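You operate a simulated robot arm through the tools that you are given. There is no shell and no other tool. Be economical: measure what you need, move in short steps, check, and stop when the job is done.

The job below is to be done with a simulated robot arm. You get a single attempt, and the scene is never put back.

TASK
Tint the can under the spouts as the order card says, then pull the tray out.
Fine: drip nothing, shut the valve.

Only the result counts: the job must be done as asked and must still hold three seconds after the hand-in. Knocking over, shifting, dropping, spilling or breaking anything else fails it.

THE ROBOT
A 6-joint arm with a two-finger parallel gripper, fixed in place. Base frame: the origin is at the foot of the arm, x ahead of it, y to its left, z up; the work surface is at about z = 0. Readings come in m, degrees, newtons and seconds.
With the tool pointing down near the work surface it reaches from about 0.14 to 0.58 m from the base axis. Its first joint turns from -66.0 to 66.0 degrees. Payload 2.1 kg.
Tool frame: the origin (TCP) lies between the finger pads and is the grasp point; the fingertips stand 0.03 m ahead of it; z points along the fingers, y is the line along which they close. The gripper opens to 0.094 m. The fingers are 0.028 m wide and 0.01 m thick; the gripper's body (0.05 by 0.096 m) begins 0.055 m behind the TCP.
Orientation is that of the tool frame in the base frame, as a unit quaternion [x, y, z, w]. With the fingers straight down and closing along the base's y, the tool's x points along the base's -x, its y along +y and its z along -z.

THE INTERFACE
- The arm moves only by the tool move_arm. Its argument "commands" is a list of rows, each an object of numbers (a shift or turn left out is 0, a gripper value left out holds the last): "jaw": the finger opening in cm, from 0 to 9.4; "tx", "ty", "tz": the shift along the tool's x, y, z in units of 500 mm (1.0 is 500 mm); "ax", "ay", "az": the turn, a rotation vector about the tool's x, y, z in units of 60 degrees (1.0 is 60 degrees). In form: [{"jaw": .., "tx": .., "ty": .., "tz": .., "ax": .., "ay": .., "az": ..}, ...]. A call has 1 to 12 rows; each row is the pose to reach, as a shift and turn from the pose commanded when the call began, along the tool's axes at that moment. A call with a number of a shift or a turn outside -1 to 1 is refused whole. A row lasts 0.2 s, in which the tool goes at most 0.05 m and 8.6 degrees; a call with a longer step from one row to the next is refused whole, and so is a gripper value outside its range. A pose out of reach is approached as far as the arm can. The call stops where the force on the tool passes 70 N (or 10 N more than at its start, if that is more) or the arm is blocked; 0.2 s more then pass. The fingers move at their own pace (about 0.072 m/s each) and stop on an object; they squeeze with about 30 N. The grip force told is the motor's: it shows also when the fingers shut on nothing. Time passes only in rows, and 0.2 s behind the last, so rows that repeat a pose let the fingers close. The reply holds the time, the measured pose of the TCP, the force on the tool along the base axes, the opening and the grip force, in the units named above and with some noise, and new pictures: "pictures" is both (left out), scene, wrist or none.
- Cameras (640 x 400 px; columns grow to the right, rows downward): "scene" is fixed at [0.0265, -0.3501, 0.5005]; the picture's right is [0.95, -0.30, 0.00], its down [-0.12, -0.39, -0.91] and it looks along [0.27, 0.87, -0.41] (base axes); focal length 323 px, centre (320, 200). "wrist" rides on the gripper at [-0.037, 0, -0.058] in the tool frame; the picture's right is [0.00, -1.00, 0.00], its down [0.97, 0.00, -0.24] and it looks along [0.24, 0.00, 0.97] (tool axes); focal length 218 px, centre (320, 200).
- point_at(camera, pixels): for up to 12 pixels [column, row] of the newest picture of that camera ("zoom" is the newest enlarged one), the place [x, y, z] in the base frame of the surface seen there, good to about 0.002 m. No time passes.
- zoom(camera, box): a new picture of the part [left, top, right, bottom] of that camera's present view, enlarged. No time passes.
- finish_job(): hands the job in; it is judged then, once.

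Work in short steps. Measure before you move; look again where a grasp or a placing could have gone wrong, and mend it. You have 80 turns and 120 pictures in all, those below and enlarged ones among them. Open the gripper and draw the arm clear of the work before you hand the job in, unless the task says otherwise; then end with one line.

The tools are called after "Request:" by a JSON object that holds its "name" and its "arguments". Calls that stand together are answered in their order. move_arm: Moves the arm, as the interface text tells. Its arguments: {"type":"object","properties":{"commands":{"type":"array","items":{"type":"object","properties":{"jaw":{"type":"number"},"tx":{"type":"number"},"ty":{"type":"number"},"tz":{"type":"number"},"ax":{"type":"number"},"ay":{"type":"number"},"az":{"type":"number"}}}},"pictures":{"type":"string","enum":["both","scene","wrist","none"]}},"required":["commands"]} The other tools are called the same way: point_at (camera, pixels) gives the place of the surface under pixels of a picture; zoom (camera, box) takes an enlarged picture of a part of a camera's view; finish_job () hands the job in.

At the start:

```text
time: 0.0
ee_pos: [0.3011, 0.2074, 0.4187]
tool_rot: [0.0, 1.0, 0.0, 0.001]
ft_force: [0.1, 0.6, 0.3]
opening: 0.094
grasp_force: 0.2
```

scene: 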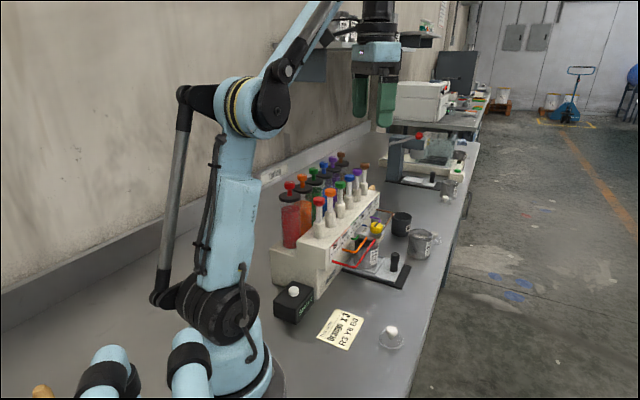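
wrist: 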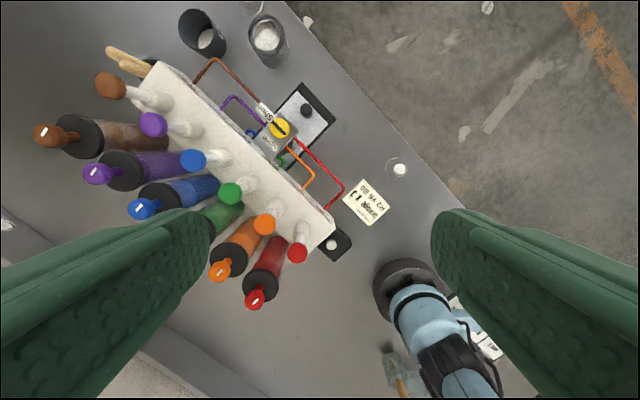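

The scene shows a tint dispenser with coloured knobs, a can under spouts, and an order card near (340,328). I zoom on the card and the machine to read them.

Request:
{"name": "zoom", "arguments": {"camera": "scene", "box": [300, 290, 420, 365]}}

Request:
{"name": "zoom", "arguments": {"camera": "scene", "box": [260, 140, 460, 300]}}

Request:
{"name": "zoom", "arguments": {"camera": "wrist", "box": [180, 60, 420, 270]}}

```text
5.33 times, centred on (360, 328) of scene
```

zoom: 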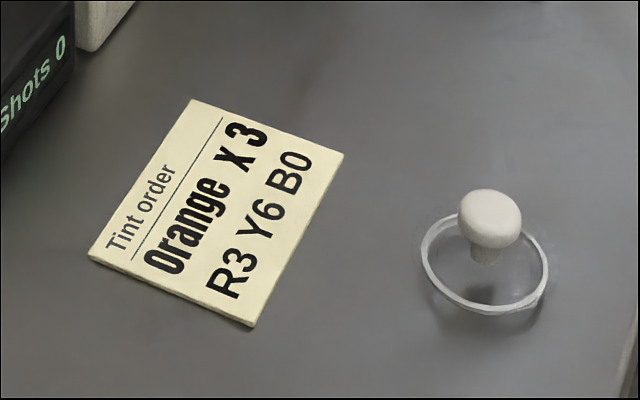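

```text
2.50 times, centred on (360, 220) of scene
```

zoom: 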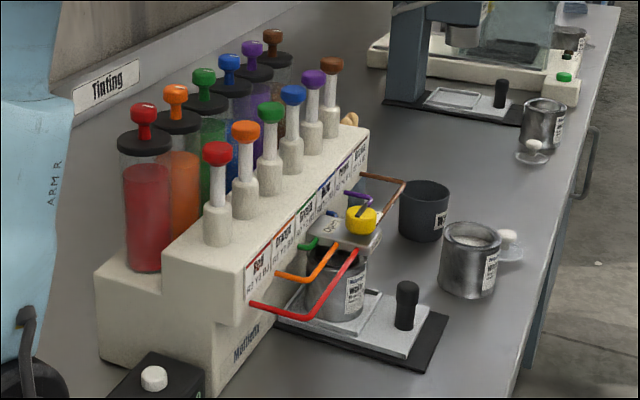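

```text
1.90 times, centred on (300, 165) of wrist
```

zoom: 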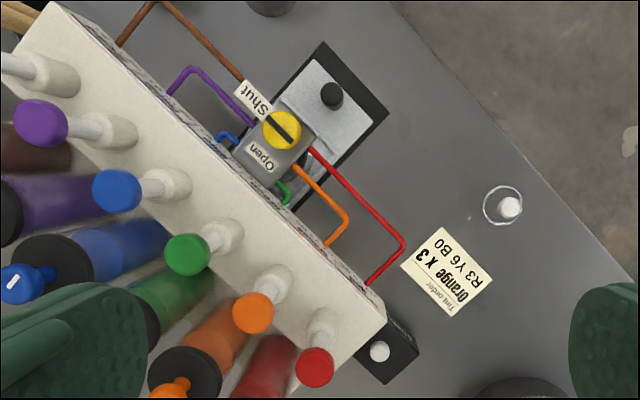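

The card reads "Orange x 3, R3 Y6 B0". I now need the pump labels, the valve and the shot counter.

Request:
{"name": "zoom", "arguments": {"camera": "scene", "box": [335, 205, 395, 255]}}

Request:
{"name": "zoom", "arguments": {"camera": "scene", "box": [325, 195, 385, 270]}}

Request:
{"name": "zoom", "arguments": {"camera": "scene", "box": [270, 255, 340, 325]}}

Request:
{"name": "zoom", "arguments": {"camera": "wrist", "box": [250, 95, 310, 165]}}

Request:
{"name": "point_at", "arguments": {"camera": "wrist", "pixels": [[298, 253], [264, 224], [230, 194], [193, 160], [280, 127], [306, 110], [331, 244], [324, 213], [334, 217], [195, 65], [300, 85], [333, 122]]}}

```text
8.00 times, centred on (365, 230) of scene
```

zoom: 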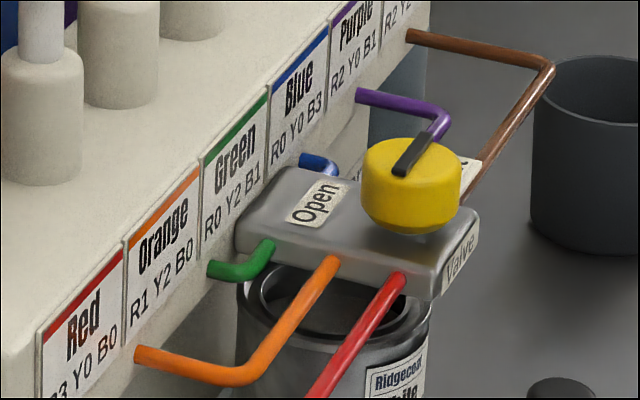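

```text
5.33 times, centred on (355, 232) of scene
```

zoom: 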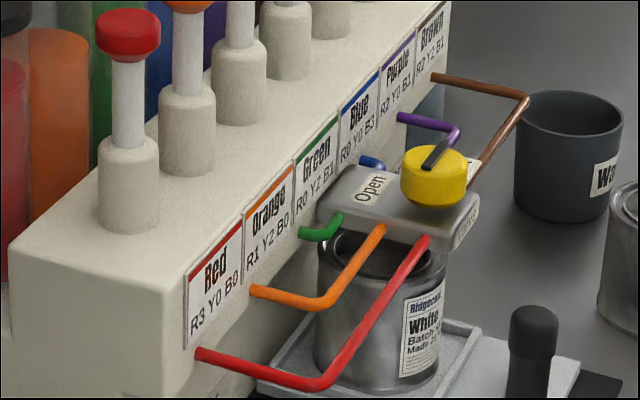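

```text
5.71 times, centred on (305, 290) of scene
```

zoom: 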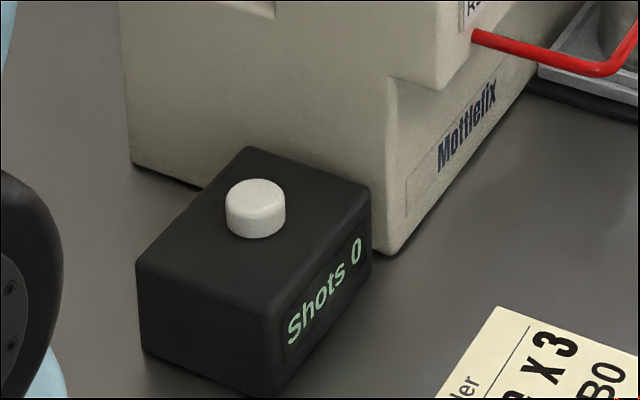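

```text
5.71 times, centred on (280, 130) of wrist
```

zoom: 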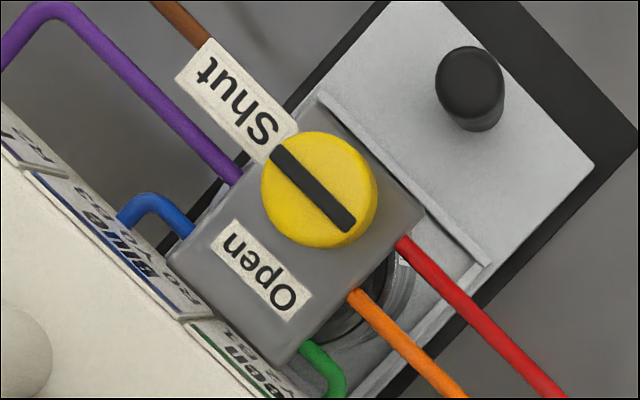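

```text
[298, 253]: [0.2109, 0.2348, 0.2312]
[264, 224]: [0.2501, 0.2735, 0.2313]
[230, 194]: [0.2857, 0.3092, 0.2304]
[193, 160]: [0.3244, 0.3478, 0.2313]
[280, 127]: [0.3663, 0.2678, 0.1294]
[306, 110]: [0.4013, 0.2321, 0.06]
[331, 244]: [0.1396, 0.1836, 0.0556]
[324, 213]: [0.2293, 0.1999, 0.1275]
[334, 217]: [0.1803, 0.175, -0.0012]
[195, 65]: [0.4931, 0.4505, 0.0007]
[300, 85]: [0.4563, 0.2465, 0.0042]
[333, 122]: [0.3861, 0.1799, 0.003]
```

The orange pump's label is R1 Y2 B0, so three strokes give R3 Y6 B0, which matches the card. The valve bar currently points at "Shut". I measure the valve block, knob and tray handle.

Request:
{"name": "zoom", "arguments": {"camera": "scene", "box": [345, 205, 425, 295]}}

Request:
{"name": "point_at", "arguments": {"camera": "scene", "pixels": [[377, 225], [376, 233], [374, 238], [363, 236], [360, 230], [394, 256], [394, 266], [400, 272], [384, 280], [331, 192], [380, 265], [351, 226]]}}

Request:
{"name": "point_at", "arguments": {"camera": "wrist", "pixels": [[271, 132], [280, 137], [284, 141], [289, 130], [268, 150], [272, 146], [263, 113], [292, 120], [354, 186], [345, 188], [315, 180], [314, 178]]}}

```text
4.44 times, centred on (385, 250) of scene
```

zoom: 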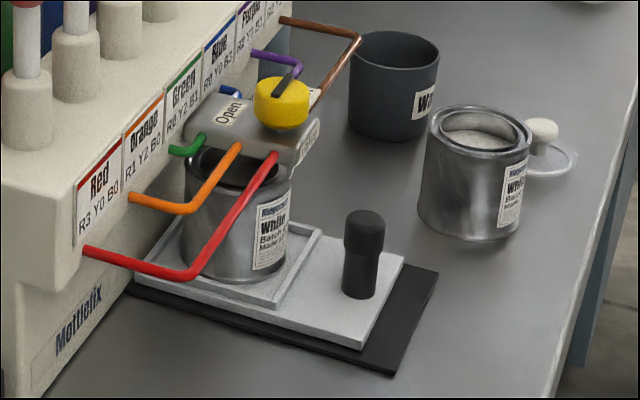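

```text
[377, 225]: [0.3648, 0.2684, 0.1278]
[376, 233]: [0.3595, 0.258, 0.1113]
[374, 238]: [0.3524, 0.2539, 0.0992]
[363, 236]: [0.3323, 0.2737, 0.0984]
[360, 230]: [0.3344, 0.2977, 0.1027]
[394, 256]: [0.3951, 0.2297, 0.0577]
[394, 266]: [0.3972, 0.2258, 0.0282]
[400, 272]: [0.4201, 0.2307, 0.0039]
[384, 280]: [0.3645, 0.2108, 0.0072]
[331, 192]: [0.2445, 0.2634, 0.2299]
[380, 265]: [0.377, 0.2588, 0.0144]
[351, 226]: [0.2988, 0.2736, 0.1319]
```

```text
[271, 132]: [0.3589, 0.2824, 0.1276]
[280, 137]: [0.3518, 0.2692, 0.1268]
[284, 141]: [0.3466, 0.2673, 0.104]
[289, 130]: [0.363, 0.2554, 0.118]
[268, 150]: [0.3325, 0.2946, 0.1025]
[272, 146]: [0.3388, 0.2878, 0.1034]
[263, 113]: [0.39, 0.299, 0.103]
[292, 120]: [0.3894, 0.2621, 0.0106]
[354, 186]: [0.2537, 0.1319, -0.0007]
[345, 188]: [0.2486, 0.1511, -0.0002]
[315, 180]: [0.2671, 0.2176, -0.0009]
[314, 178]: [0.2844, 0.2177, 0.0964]
```

The knob is about 32 mm across, centred at (0.365, 0.268), with its top at z 0.128 and the block top at 0.103. I move above it and turn to align with the machine.

Request:
{"name": "move_arm", "arguments": {"commands": [{"jaw": 6, "tx": -0.021, "ty": 0.02, "tz": 0.06, "az": 0.125}, {"tx": -0.042, "ty": 0.04, "tz": 0.12, "az": 0.25}, {"tx": -0.064, "ty": 0.06, "tz": 0.19, "az": 0.375}, {"tx": -0.085, "ty": 0.08, "tz": 0.26, "az": 0.5}, {"tx": -0.107, "ty": 0.1, "tz": 0.33, "az": 0.625}, {"tx": -0.128, "ty": 0.121, "tz": 0.397, "az": 0.75}, {"tx": -0.128, "ty": 0.121, "tz": 0.397, "az": 0.75}]}}

```text
time: 1.6
ee_pos: [0.3662, 0.2707, 0.2191]
tool_rot: [0.383, 0.924, 0.0, 0.0]
ft_force: [-0.4, 0.2, 0.7]
opening: 0.06
grasp_force: 0.1
```

scene: 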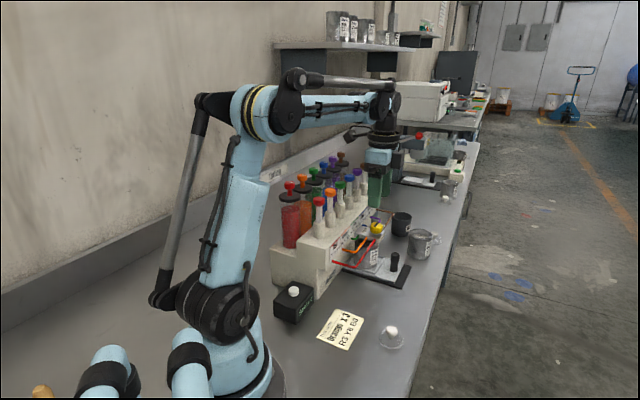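
wrist: 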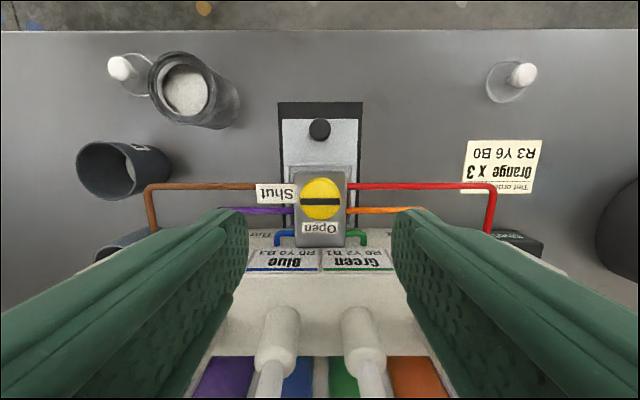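

The knob is seen at (320,198) centred between the fingers. I refine its centre from the closer view.

Request:
{"name": "point_at", "arguments": {"camera": "wrist", "pixels": [[320, 201], [302, 202], [339, 202], [320, 182], [320, 210], [320, 217], [305, 228], [265, 230], [375, 230]]}}

Request:
{"name": "zoom", "arguments": {"camera": "wrist", "box": [270, 160, 370, 260]}}

```text
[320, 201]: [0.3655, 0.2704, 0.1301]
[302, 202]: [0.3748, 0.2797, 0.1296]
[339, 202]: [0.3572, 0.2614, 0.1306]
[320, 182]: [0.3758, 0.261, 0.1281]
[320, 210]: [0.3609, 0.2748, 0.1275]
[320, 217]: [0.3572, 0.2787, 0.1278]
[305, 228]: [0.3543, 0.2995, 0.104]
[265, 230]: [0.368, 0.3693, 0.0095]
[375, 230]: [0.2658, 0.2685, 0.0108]
```

```text
4.00 times, centred on (320, 210) of wrist
```

zoom: 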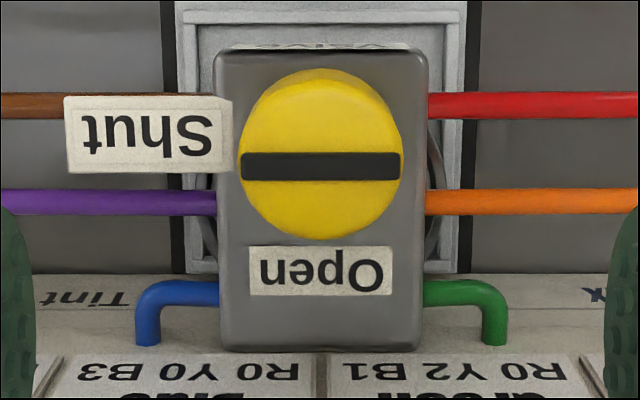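

The knob is centred on the TCP at (0.366, 0.2705). I descend 0.082 m and close on it.

Request:
{"name": "move_arm", "arguments": {"commands": [{"tz": 0.06}, {"tz": 0.12}, {"tz": 0.164}, {"tz": 0.164}, {"jaw": 1.5, "tz": 0.164}, {"jaw": 1.5, "tz": 0.164}, {"jaw": 1.5, "tz": 0.164}]}}

```text
time: 3.2
ee_pos: [0.3663, 0.2698, 0.1375]
tool_rot: [0.382, 0.924, 0.002, 0.002]
ft_force: [12.0, 9.5, -11.0]
opening: 0.0297
grasp_force: 44.7
```

scene: 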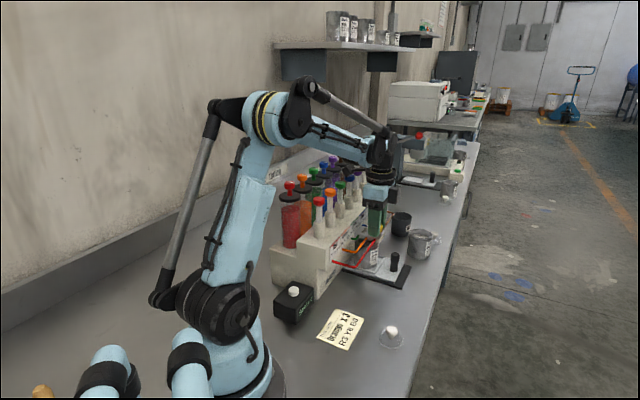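
wrist: 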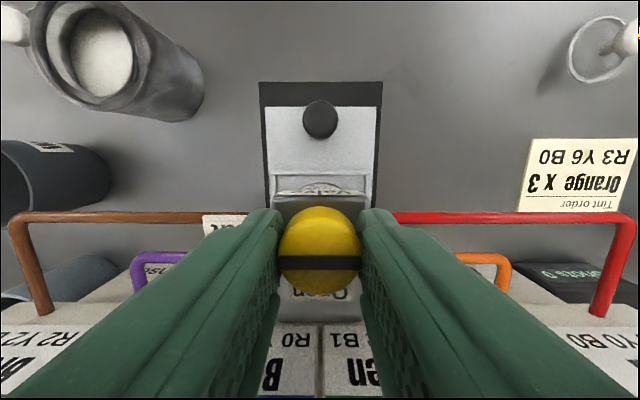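

It grips at 29.7 mm opening. I turn counterclockwise, first 45 degrees, and check the bar.

Request:
{"name": "move_arm", "arguments": {"commands": [{"az": -0.125}, {"az": -0.25}, {"az": -0.375}, {"az": -0.5}, {"az": -0.625}, {"az": -0.75}], "pictures": "wrist"}}

```text
time: 4.6
ee_pos: [0.366, 0.2703, 0.1375]
tool_rot: [-0.002, 1.0, 0.002, 0.002]
ft_force: [4.7, 25.9, -27.8]
opening: 0.0298
grasp_force: 44.9
```

wrist: 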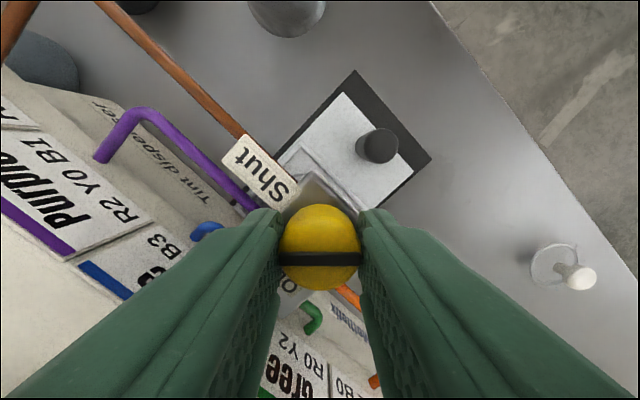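

The bar turns with the fingers. I continue the other 45 degrees.

Request:
{"name": "move_arm", "arguments": {"commands": [{"az": -0.125}, {"az": -0.25}, {"az": -0.375}, {"az": -0.5}, {"az": -0.625}, {"az": -0.75}], "pictures": "wrist"}}

```text
time: 6.0
ee_pos: [0.3665, 0.271, 0.1385]
tool_rot: [-0.384, 0.923, 0.002, 0.0]
ft_force: [-13.0, 20.2, 6.4]
opening: 0.0297
grasp_force: 44.8
```

wrist: 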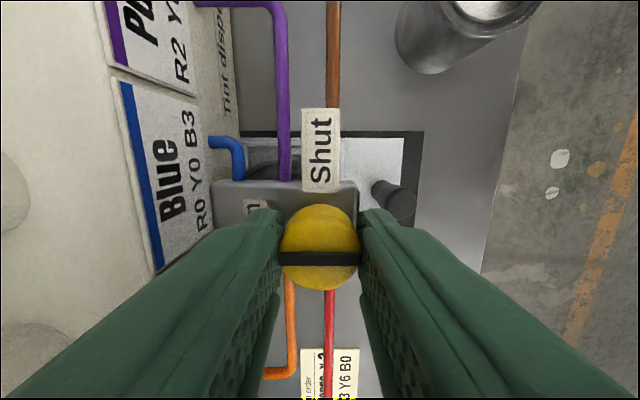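

The valve now points at Open. I release, rise straight up, and measure the pump caps and tank plugs.

Request:
{"name": "move_arm", "arguments": {"commands": [{"jaw": 5}, {"jaw": 5}, {"jaw": 5, "tz": -0.08}, {"tz": -0.16}, {"tz": -0.25}, {"tz": -0.34}, {"tz": -0.42}, {"tz": -0.42}]}}

```text
time: 7.8
ee_pos: [0.3685, 0.275, 0.3476]
tool_rot: [-0.383, 0.924, 0.0, 0.001]
ft_force: [-0.2, 0.3, 0.0]
opening: 0.0499
grasp_force: 0.0
```

scene: 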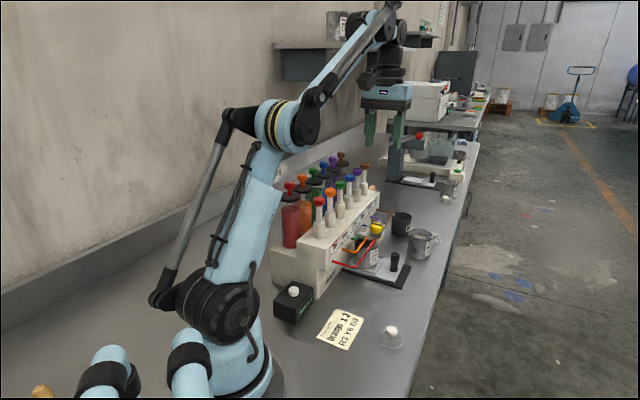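
wrist: 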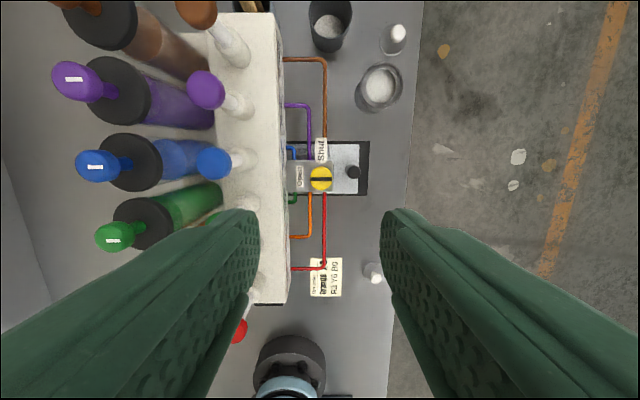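

The bar (321,179) points to Open. I measure the caps and tank plugs before planning the press.

Request:
{"name": "point_at", "arguments": {"camera": "wrist", "pixels": [[118, 234], [98, 166], [160, 235], [206, 90], [214, 162], [321, 179], [321, 171], [321, 188]]}}

Request:
{"name": "point_at", "arguments": {"camera": "scene", "pixels": [[330, 190], [330, 193], [319, 200], [341, 184], [301, 178], [289, 185], [330, 210], [330, 218], [314, 167]]}}

Request:
{"name": "zoom", "arguments": {"camera": "scene", "box": [280, 150, 400, 250]}}

```text
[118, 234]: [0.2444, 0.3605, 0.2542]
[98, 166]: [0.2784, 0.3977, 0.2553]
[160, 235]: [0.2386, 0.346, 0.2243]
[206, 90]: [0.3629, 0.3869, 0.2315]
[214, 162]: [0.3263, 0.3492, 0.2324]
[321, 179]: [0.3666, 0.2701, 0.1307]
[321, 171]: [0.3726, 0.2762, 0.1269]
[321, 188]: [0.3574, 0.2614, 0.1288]
```

```text
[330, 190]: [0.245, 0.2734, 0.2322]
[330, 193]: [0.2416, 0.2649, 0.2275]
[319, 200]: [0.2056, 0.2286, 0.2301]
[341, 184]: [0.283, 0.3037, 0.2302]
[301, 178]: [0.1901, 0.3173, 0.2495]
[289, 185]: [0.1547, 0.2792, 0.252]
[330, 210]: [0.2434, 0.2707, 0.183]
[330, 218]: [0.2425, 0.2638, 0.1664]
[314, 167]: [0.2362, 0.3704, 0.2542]
```

```text
4.00 times, centred on (340, 200) of scene
```

zoom: 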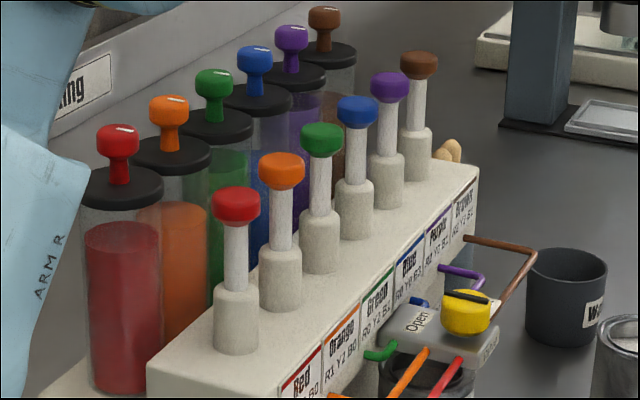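

The orange pump cap is centred about (0.249, 0.272) with its top at 0.231, and the plug tops at 0.2545 stay clear of the hand. I move above it with closed fingers.

Request:
{"name": "move_arm", "arguments": {"commands": [{"jaw": 0, "tx": 0.058, "ty": 0.055}, {"tx": 0.115, "ty": 0.11}, {"tx": 0.173, "ty": 0.165}, {"tx": 0.173, "ty": 0.165, "tz": 0.06}, {"tx": 0.173, "ty": 0.165, "tz": 0.115}, {"tx": 0.173, "ty": 0.165, "tz": 0.115}]}}

Request:
{"name": "zoom", "arguments": {"camera": "scene", "box": [280, 130, 400, 250]}}

```text
time: 9.2
ee_pos: [0.2474, 0.2671, 0.2914]
tool_rot: [-0.383, 0.924, 0.0, 0.001]
ft_force: [0.3, 0.5, 0.5]
opening: 0.0
grasp_force: 29.9
```

scene: 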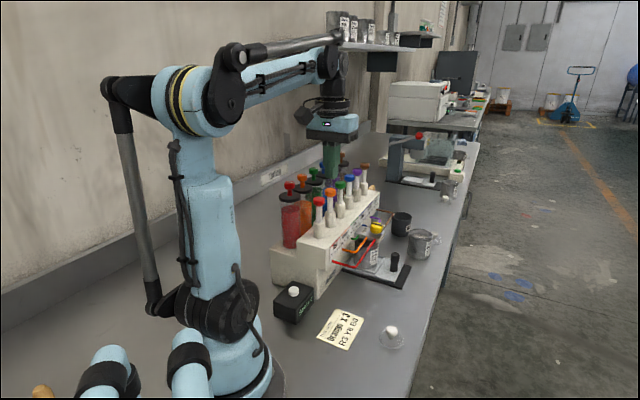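
wrist: 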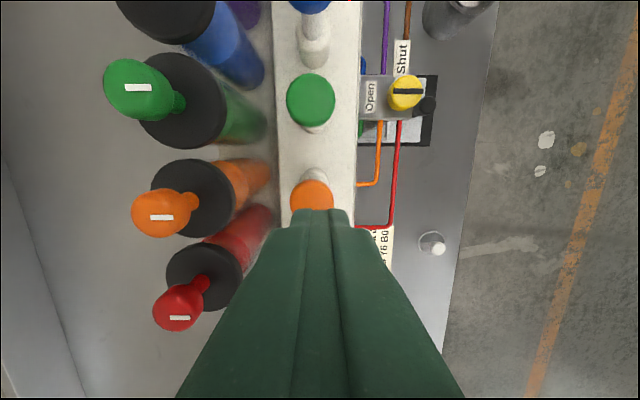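

```text
3.33 times, centred on (340, 190) of scene
```

zoom: 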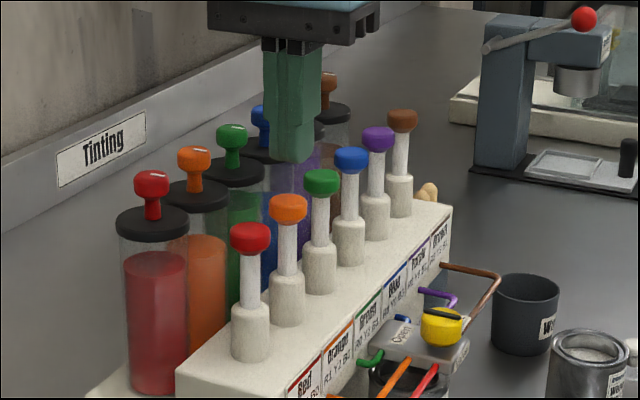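

The tip hides part of the orange cap at (312,195). I measure the cap edges and the green cap to pin the centre.

Request:
{"name": "point_at", "arguments": {"camera": "wrist", "pixels": [[312, 186], [312, 200], [294, 196], [331, 198], [311, 99], [290, 98], [332, 98], [311, 78], [311, 118]]}}

```text
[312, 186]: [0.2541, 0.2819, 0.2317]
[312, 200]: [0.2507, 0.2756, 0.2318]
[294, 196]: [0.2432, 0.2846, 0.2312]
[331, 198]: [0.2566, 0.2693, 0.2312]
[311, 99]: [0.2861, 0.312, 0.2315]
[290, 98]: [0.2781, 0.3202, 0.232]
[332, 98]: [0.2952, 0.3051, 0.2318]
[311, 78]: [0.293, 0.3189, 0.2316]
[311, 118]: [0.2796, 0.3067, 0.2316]
```

The cap centre is (0.248, 0.2745), and the TCP is about 7 mm short in y. I correct this and press down to about 33 mm of stroke in small steps.

Request:
{"name": "move_arm", "arguments": {"commands": [{"tx": -0.0113, "ty": 0.0096}, {"tx": -0.0113, "ty": 0.0096}, {"tx": -0.0113, "ty": 0.0096, "tz": 0.05}, {"tx": -0.0113, "ty": 0.0096, "tz": 0.065}, {"tx": -0.0113, "ty": 0.0096, "tz": 0.078}, {"tx": -0.0113, "ty": 0.0096, "tz": 0.09}, {"tx": -0.0113, "ty": 0.0096, "tz": 0.1}, {"tx": -0.0113, "ty": 0.0096, "tz": 0.11}, {"tx": -0.0113, "ty": 0.0096, "tz": 0.12}]}}

Request:
{"name": "zoom", "arguments": {"camera": "scene", "box": [260, 170, 420, 320]}}

```text
time: 11.1
ee_pos: [0.2477, 0.2737, 0.2378]
tool_rot: [-0.383, 0.924, 0.001, 0.001]
ft_force: [-0.6, 0.2, 51.9]
opening: 0.0001
grasp_force: 30.4
stopped in row 9: the force on the tool passed its limit (the readings are from after the stop); the commanded pose is now the measured one
```

scene: 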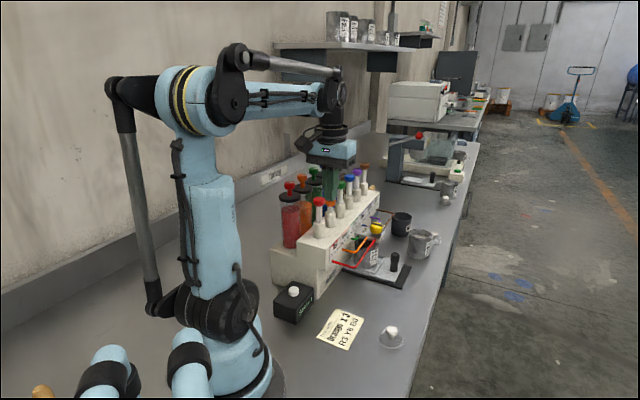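
wrist: 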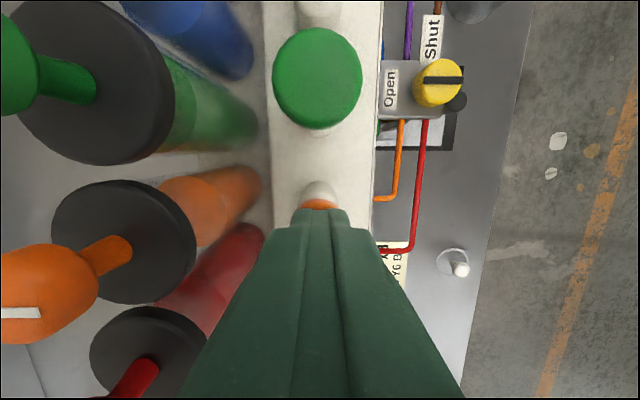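

```text
2.67 times, centred on (340, 245) of scene
```

zoom: 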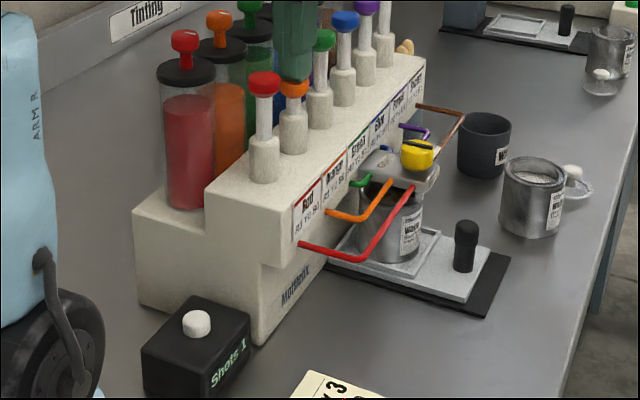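

The counter shows "Shots 1" and the stroke bottomed at TCP z 0.238. I raise to let the cap return, wait, and check.

Request:
{"name": "move_arm", "arguments": {"commands": [{"tz": -0.02}, {"tz": -0.04}, {"tz": -0.06}, {"tz": -0.07}, {"tz": -0.07}, {"tz": -0.07}, {"tz": -0.07}], "pictures": "none"}}

Request:
{"name": "zoom", "arguments": {"camera": "scene", "box": [260, 170, 420, 320]}}

```text
time: 12.7
ee_pos: [0.2464, 0.2736, 0.2721]
tool_rot: [-0.382, 0.924, 0.0, 0.002]
ft_force: [-0.3, 0.1, -0.4]
opening: 0.0001
grasp_force: 29.8
```

```text
2.67 times, centred on (340, 245) of scene
```

zoom: 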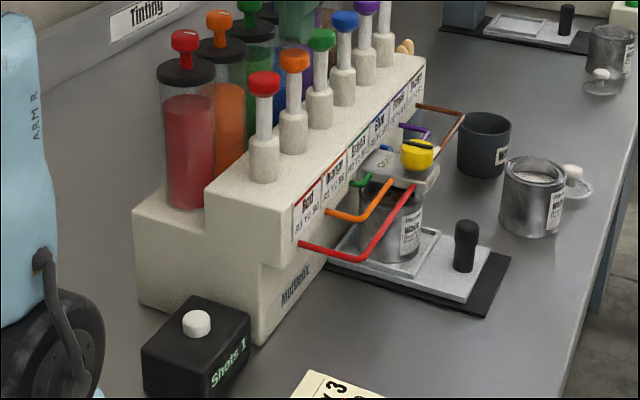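

The cap is fully back up and the counter still says 1. I press the second stroke the same way (0.035 m down).

Request:
{"name": "move_arm", "arguments": {"commands": [{"tz": 0.018}, {"tz": 0.032}, {"tz": 0.045}, {"tz": 0.055}, {"tz": 0.065}, {"tz": 0.072}, {"tz": 0.076}], "pictures": "none"}}

Request:
{"name": "zoom", "arguments": {"camera": "scene", "box": [260, 170, 420, 320]}}

```text
time: 14.3
ee_pos: [0.2474, 0.274, 0.2386]
tool_rot: [-0.383, 0.924, 0.002, 0.002]
ft_force: [-0.8, 1.3, 49.7]
opening: 0.0
grasp_force: 30.3
stopped in row 7: the force on the tool passed its limit (the readings are from after the stop); the commanded pose is now the measured one
```

```text
2.67 times, centred on (340, 245) of scene
```

zoom: 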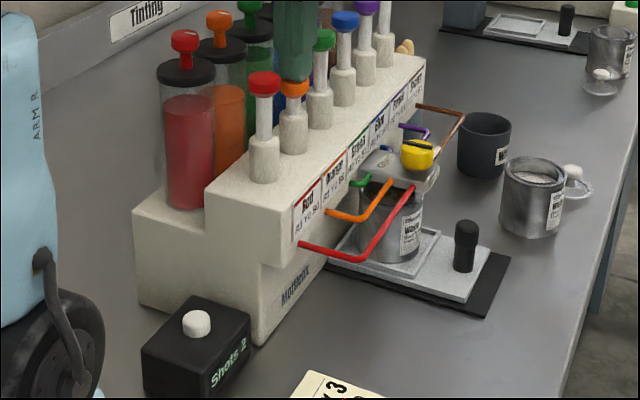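

The counter shows "Shots 2". I raise and let the cap return.

Request:
{"name": "move_arm", "arguments": {"commands": [{"tz": -0.02}, {"tz": -0.04}, {"tz": -0.06}, {"tz": -0.07}, {"tz": -0.07}, {"tz": -0.07}, {"tz": -0.07}], "pictures": "none"}}

Request:
{"name": "zoom", "arguments": {"camera": "scene", "box": [260, 170, 420, 320]}}

```text
time: 15.9
ee_pos: [0.2475, 0.2728, 0.2717]
tool_rot: [-0.382, 0.924, 0.002, 0.002]
ft_force: [0.4, -0.3, -0.2]
opening: 0.0001
grasp_force: 30.0
```

```text
2.67 times, centred on (340, 245) of scene
```

zoom: 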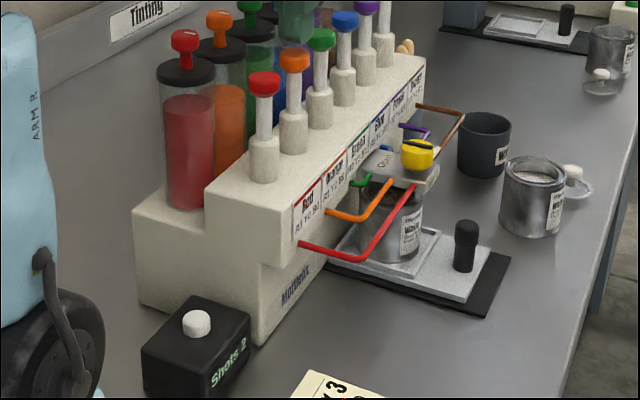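

The cap is back up and the counter shows 2. Third stroke now.

Request:
{"name": "move_arm", "arguments": {"commands": [{"tz": 0.018}, {"tz": 0.032}, {"tz": 0.045}, {"tz": 0.055}, {"tz": 0.065}, {"tz": 0.072}, {"tz": 0.076}], "pictures": "none"}}

Request:
{"name": "zoom", "arguments": {"camera": "scene", "box": [260, 170, 420, 320]}}

```text
time: 17.4
ee_pos: [0.2474, 0.2738, 0.2386]
tool_rot: [-0.382, 0.924, 0.0, 0.002]
ft_force: [-0.6, -0.3, 50.2]
opening: 0.0001
grasp_force: 30.3
stopped in row 7: the force on the tool passed its limit (the readings are from after the stop); the commanded pose is now the measured one
```

```text
2.67 times, centred on (340, 245) of scene
```

zoom: 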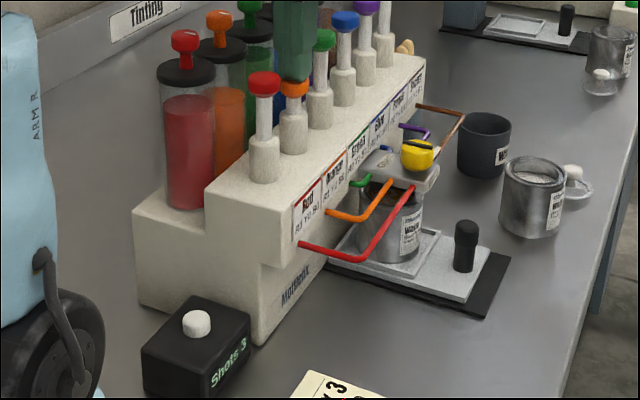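

The counter shows "Shots 3". I raise and go back above the valve knob, opening the jaw there.

Request:
{"name": "move_arm", "arguments": {"commands": [{"tz": -0.04}, {"tz": -0.08}, {"tz": -0.14}, {"tz": -0.21}, {"tx": -0.054, "ty": -0.057, "tz": -0.21}, {"tx": -0.109, "ty": -0.115, "tz": -0.21}, {"tx": -0.163, "ty": -0.172, "tz": -0.21, "jaw": 5.5}, {"tx": -0.163, "ty": -0.172, "tz": -0.13, "jaw": 5.5}, {"tx": -0.163, "ty": -0.172, "tz": -0.05, "jaw": 5.5}, {"tx": -0.163, "ty": -0.172, "tz": 0.03, "jaw": 5.5}, {"tx": -0.163, "ty": -0.172, "tz": 0.03, "jaw": 5.5}]}}

Request:
{"name": "zoom", "arguments": {"camera": "wrist", "box": [270, 160, 370, 260]}}

Request:
{"name": "point_at", "arguments": {"camera": "wrist", "pixels": [[320, 201], [302, 202], [339, 202], [320, 182], [320, 217]]}}

```text
time: 19.8
ee_pos: [0.3657, 0.2723, 0.2233]
tool_rot: [-0.383, 0.924, 0.001, 0.003]
ft_force: [0.6, -0.2, 0.0]
opening: 0.055
grasp_force: 0.0
```

scene: 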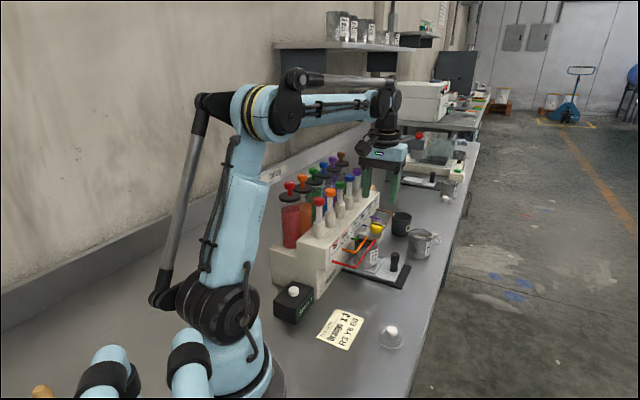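
wrist: 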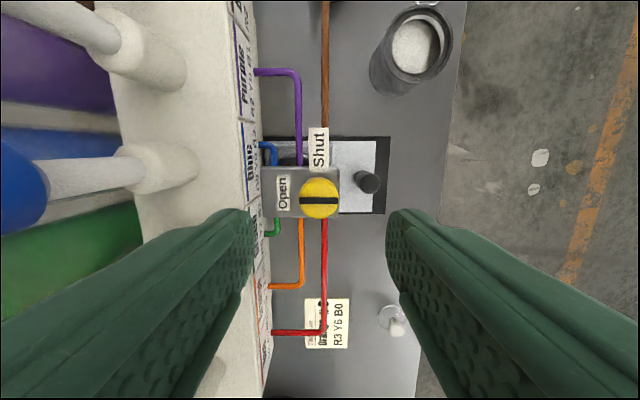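

```text
4.00 times, centred on (320, 210) of wrist
```

zoom: 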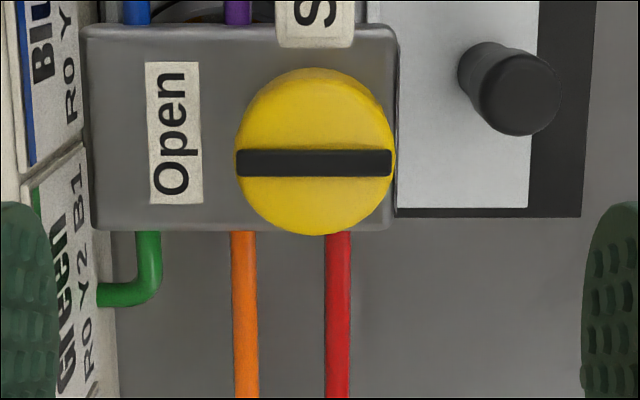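

```text
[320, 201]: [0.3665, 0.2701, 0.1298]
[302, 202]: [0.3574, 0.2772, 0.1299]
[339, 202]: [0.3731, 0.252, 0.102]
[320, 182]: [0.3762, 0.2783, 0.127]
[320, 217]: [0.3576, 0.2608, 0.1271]
```

The bar still shows Open, and the knob is centred within about 1 mm. I descend, grip, and verify.

Request:
{"name": "move_arm", "arguments": {"commands": [{"tz": 0.06}, {"tz": 0.12}, {"tz": 0.17}, {"tz": 0.17}, {"jaw": 1.5, "tz": 0.17}, {"jaw": 1.5, "tz": 0.17}, {"jaw": 1.5, "tz": 0.17}], "pictures": "wrist"}}

```text
time: 21.4
ee_pos: [0.3652, 0.271, 0.1383]
tool_rot: [-0.383, 0.924, 0.002, 0.002]
ft_force: [-7.3, 4.0, -10.9]
opening: 0.0298
grasp_force: 44.2
```

wrist: 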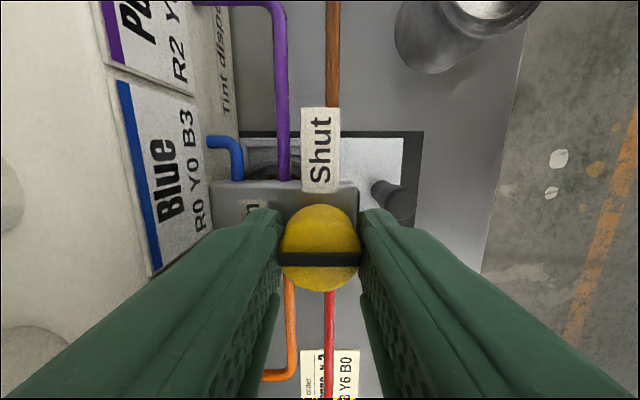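

The knob is gripped. I turn it clockwise 45 degrees.

Request:
{"name": "move_arm", "arguments": {"commands": [{"az": 0.125}, {"az": 0.25}, {"az": 0.375}, {"az": 0.5}, {"az": 0.625}, {"az": 0.75}], "pictures": "none"}}

```text
time: 22.8
ee_pos: [0.3662, 0.2706, 0.1374]
tool_rot: [0.001, 1.0, 0.001, 0.003]
ft_force: [8.8, 14.6, -20.3]
opening: 0.0296
grasp_force: 44.9
```

It tracks well, so I turn the remaining 45 degrees to Shut.

Request:
{"name": "move_arm", "arguments": {"commands": [{"az": 0.125}, {"az": 0.25}, {"az": 0.375}, {"az": 0.5}, {"az": 0.625}, {"az": 0.755}, {"az": 0.755}], "pictures": "wrist"}}

```text
time: 24.4
ee_pos: [0.3645, 0.271, 0.1377]
tool_rot: [0.386, 0.922, 0.001, 0.002]
ft_force: [7.1, 7.3, -4.8]
opening: 0.0298
grasp_force: 45.4
```

wrist: 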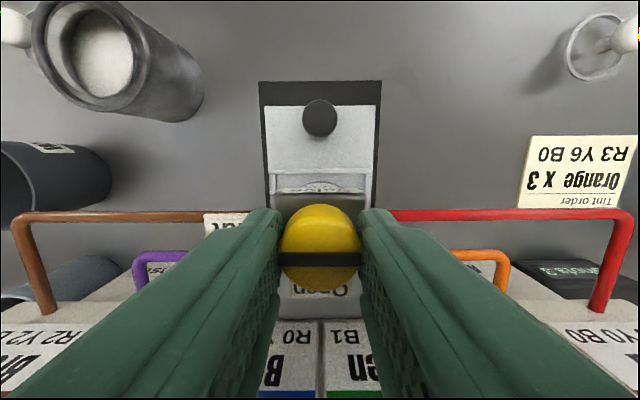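

The valve bar is back at Shut. I release and rise to check it.

Request:
{"name": "move_arm", "arguments": {"commands": [{"jaw": 5.5}, {"jaw": 5.5}, {"tz": -0.07}, {"tz": -0.14}, {"tz": -0.2}, {"tz": -0.2}]}}

Request:
{"name": "zoom", "arguments": {"camera": "wrist", "box": [260, 90, 380, 250]}}

Request:
{"name": "zoom", "arguments": {"camera": "scene", "box": [325, 210, 445, 310]}}

```text
time: 25.8
ee_pos: [0.3643, 0.2742, 0.2381]
tool_rot: [0.385, 0.923, 0.001, 0.001]
ft_force: [-0.5, 1.1, -0.4]
opening: 0.0551
grasp_force: 0.1
```

scene: 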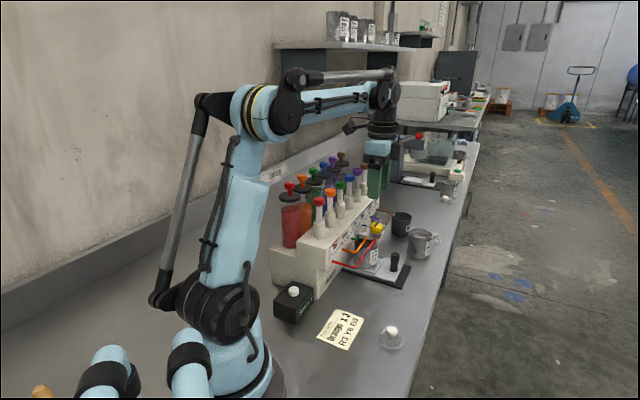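
wrist: 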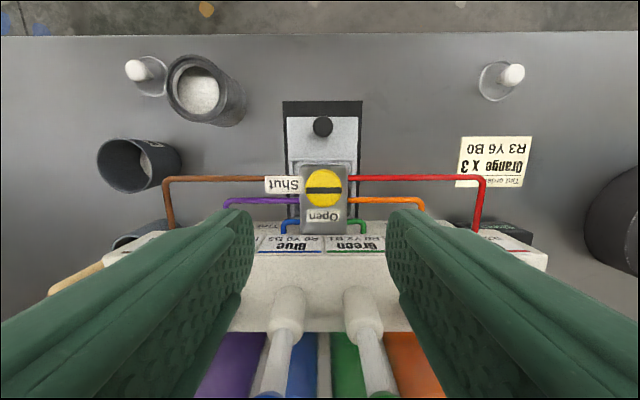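

```text
2.50 times, centred on (320, 170) of wrist
```

zoom: 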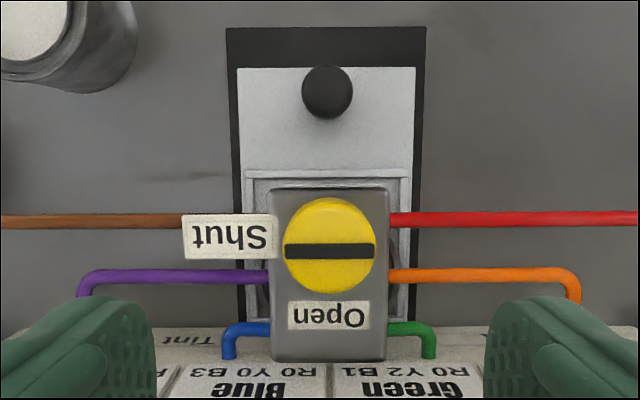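

```text
4.00 times, centred on (385, 260) of scene
```

zoom: 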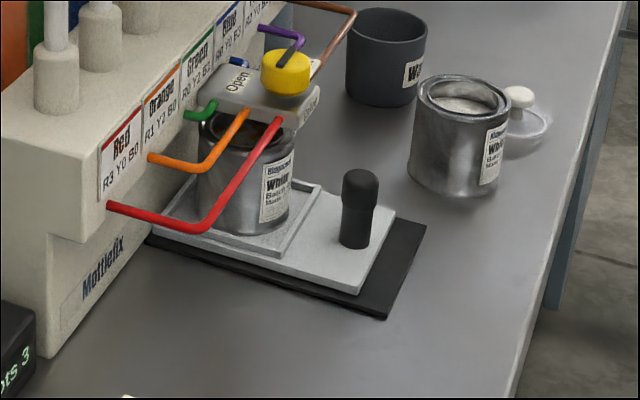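

The valve reads Shut, with no drips visible. I measure the tray handle, tray edge, base edge and table edge.

Request:
{"name": "point_at", "arguments": {"camera": "wrist", "pixels": [[322, 125], [314, 122], [332, 122], [300, 118], [345, 119], [322, 102], [322, 42], [322, 160], [200, 55], [145, 65], [296, 200], [351, 200]]}}

Request:
{"name": "point_at", "arguments": {"camera": "scene", "pixels": [[394, 254], [394, 262], [394, 270], [391, 265], [397, 265]]}}

```text
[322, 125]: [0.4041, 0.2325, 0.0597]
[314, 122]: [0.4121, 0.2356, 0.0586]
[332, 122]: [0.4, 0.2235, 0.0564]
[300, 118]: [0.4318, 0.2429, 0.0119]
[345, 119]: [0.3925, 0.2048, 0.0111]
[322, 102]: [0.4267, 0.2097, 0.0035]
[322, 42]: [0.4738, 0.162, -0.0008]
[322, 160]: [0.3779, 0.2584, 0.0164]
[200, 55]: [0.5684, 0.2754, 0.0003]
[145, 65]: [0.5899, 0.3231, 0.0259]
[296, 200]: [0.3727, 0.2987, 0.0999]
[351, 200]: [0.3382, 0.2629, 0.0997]
```

```text
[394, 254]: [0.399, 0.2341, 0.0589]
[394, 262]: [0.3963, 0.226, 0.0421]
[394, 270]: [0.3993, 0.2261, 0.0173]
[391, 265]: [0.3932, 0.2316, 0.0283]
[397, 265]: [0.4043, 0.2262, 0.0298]
```

The handle is centred at (0.404, 0.2322), with its top at z 0.06 and the tray surface at 0.012. I move out over it and part way down.

Request:
{"name": "move_arm", "arguments": {"commands": [{"jaw": 5, "tx": -0.06, "ty": -0.002}, {"tx": -0.1155, "ty": -0.003}, {"tx": -0.1155, "ty": -0.003, "tz": 0.09}, {"tx": -0.1155, "ty": -0.003, "tz": 0.17}, {"tx": -0.1155, "ty": -0.003, "tz": 0.25}, {"tx": -0.1155, "ty": -0.003, "tz": 0.25}]}}

Request:
{"name": "point_at", "arguments": {"camera": "wrist", "pixels": [[320, 200], [320, 215], [320, 190], [305, 205], [335, 205], [320, 225]]}}

```text
time: 27.2
ee_pos: [0.4094, 0.2316, 0.1126]
tool_rot: [0.385, 0.923, 0.003, 0.001]
ft_force: [0.2, -0.3, 0.5]
opening: 0.0499
grasp_force: 0.0
```

scene: 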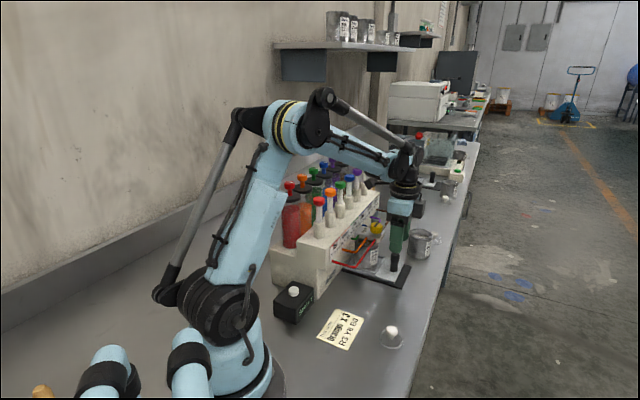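
wrist: 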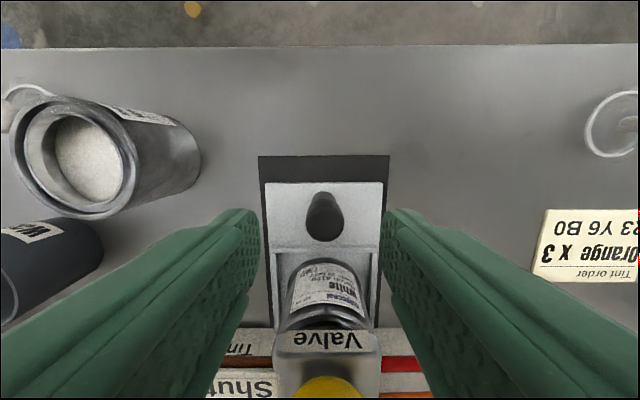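

```text
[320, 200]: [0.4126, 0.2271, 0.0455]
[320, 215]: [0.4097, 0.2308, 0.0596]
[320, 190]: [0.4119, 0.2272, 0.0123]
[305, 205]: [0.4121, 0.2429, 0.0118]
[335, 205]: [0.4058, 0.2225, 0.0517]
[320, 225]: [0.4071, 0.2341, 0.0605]
```

The handle top is at about (325,224), so the TCP is about 4 mm too far out. I correct, descend to z 0.055 and close.

Request:
{"name": "move_arm", "arguments": {"commands": [{"tx": 0.008, "ty": -0.004, "tz": 0.03}, {"tx": 0.008, "ty": -0.004, "tz": 0.075}, {"tx": 0.008, "ty": -0.004, "tz": 0.115}, {"tx": 0.008, "ty": -0.004, "tz": 0.115}, {"jaw": 0.8, "tx": 0.008, "ty": -0.004, "tz": 0.115}, {"jaw": 0.8, "tx": 0.008, "ty": -0.004, "tz": 0.115}, {"jaw": 0.8, "tx": 0.008, "ty": -0.004, "tz": 0.115}]}}

Request:
{"name": "zoom", "arguments": {"camera": "scene", "box": [325, 210, 445, 310]}}

```text
time: 28.8
ee_pos: [0.4025, 0.2333, 0.0565]
tool_rot: [0.385, 0.923, 0.006, 0.004]
ft_force: [30.8, 25.3, -16.6]
opening: 0.0221
grasp_force: 44.7
```

scene: 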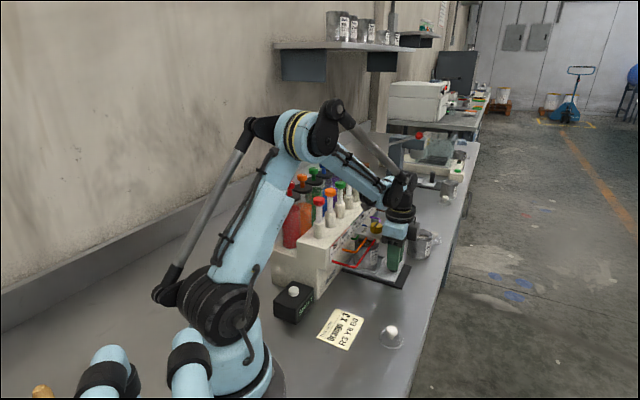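
wrist: 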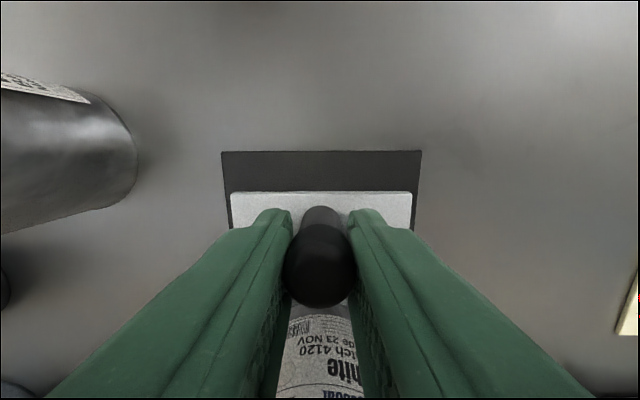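

```text
4.00 times, centred on (385, 260) of scene
```

zoom: 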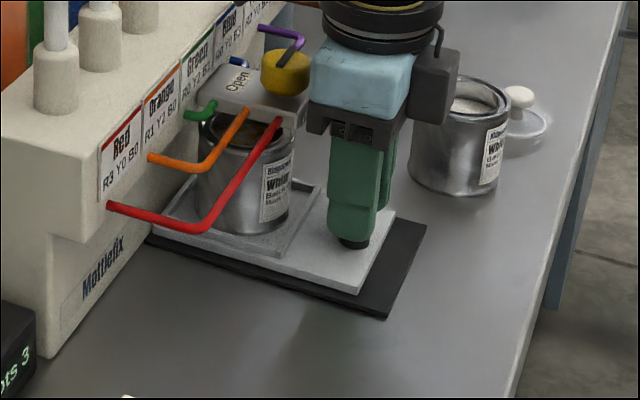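

The handle is gripped at 22 mm, with some sideways preload that I relax by nudging +y. Then I pull slowly outward at 5 mm per row.

Request:
{"name": "move_arm", "arguments": {"commands": [{"ty": 0.003}, {"tx": -0.004, "ty": 0.004}, {"tx": -0.012, "ty": 0.004}, {"tx": -0.022, "ty": 0.004}, {"tx": -0.032, "ty": 0.004}, {"tx": -0.042, "ty": 0.004}, {"tx": -0.052, "ty": 0.004}, {"tx": -0.062, "ty": 0.004}, {"tx": -0.072, "ty": 0.004}, {"tx": -0.08, "ty": 0.004}, {"tx": -0.08, "ty": 0.004}]}}

Request:
{"name": "zoom", "arguments": {"camera": "scene", "box": [325, 210, 445, 310]}}

```text
time: 31.2
ee_pos: [0.4305, 0.2044, 0.0563]
tool_rot: [0.385, 0.923, 0.005, 0.004]
ft_force: [25.8, 26.9, -25.0]
opening: 0.0219
grasp_force: 45.1
```

scene: 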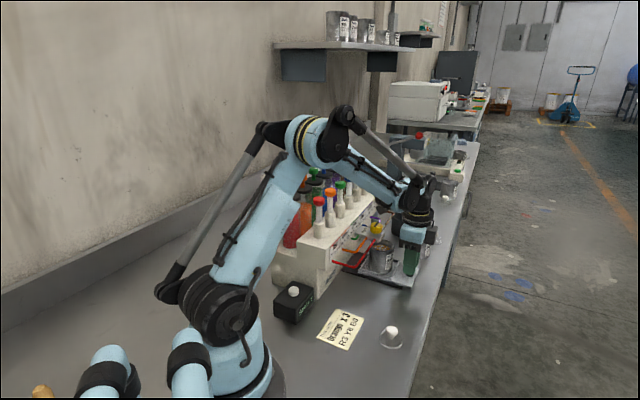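
wrist: 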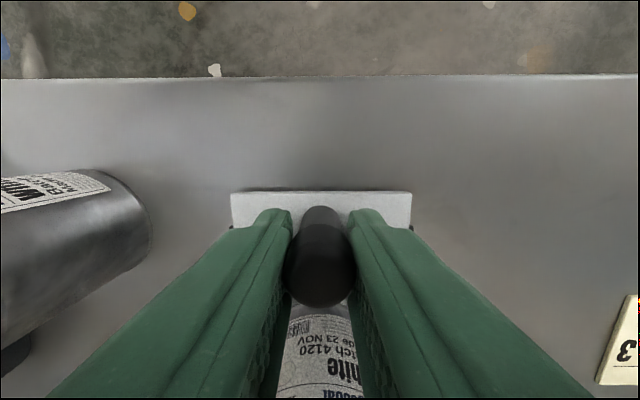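

```text
4.00 times, centred on (385, 260) of scene
```

zoom: 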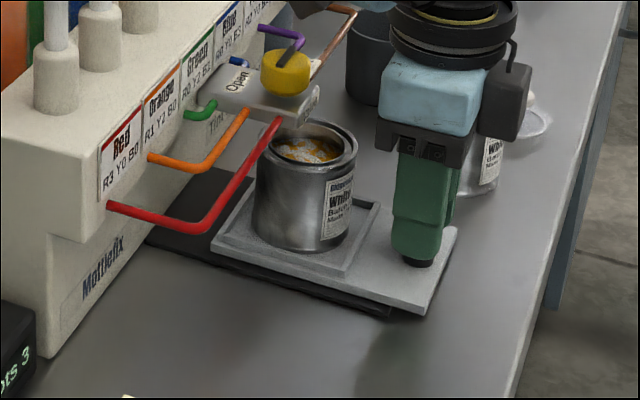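

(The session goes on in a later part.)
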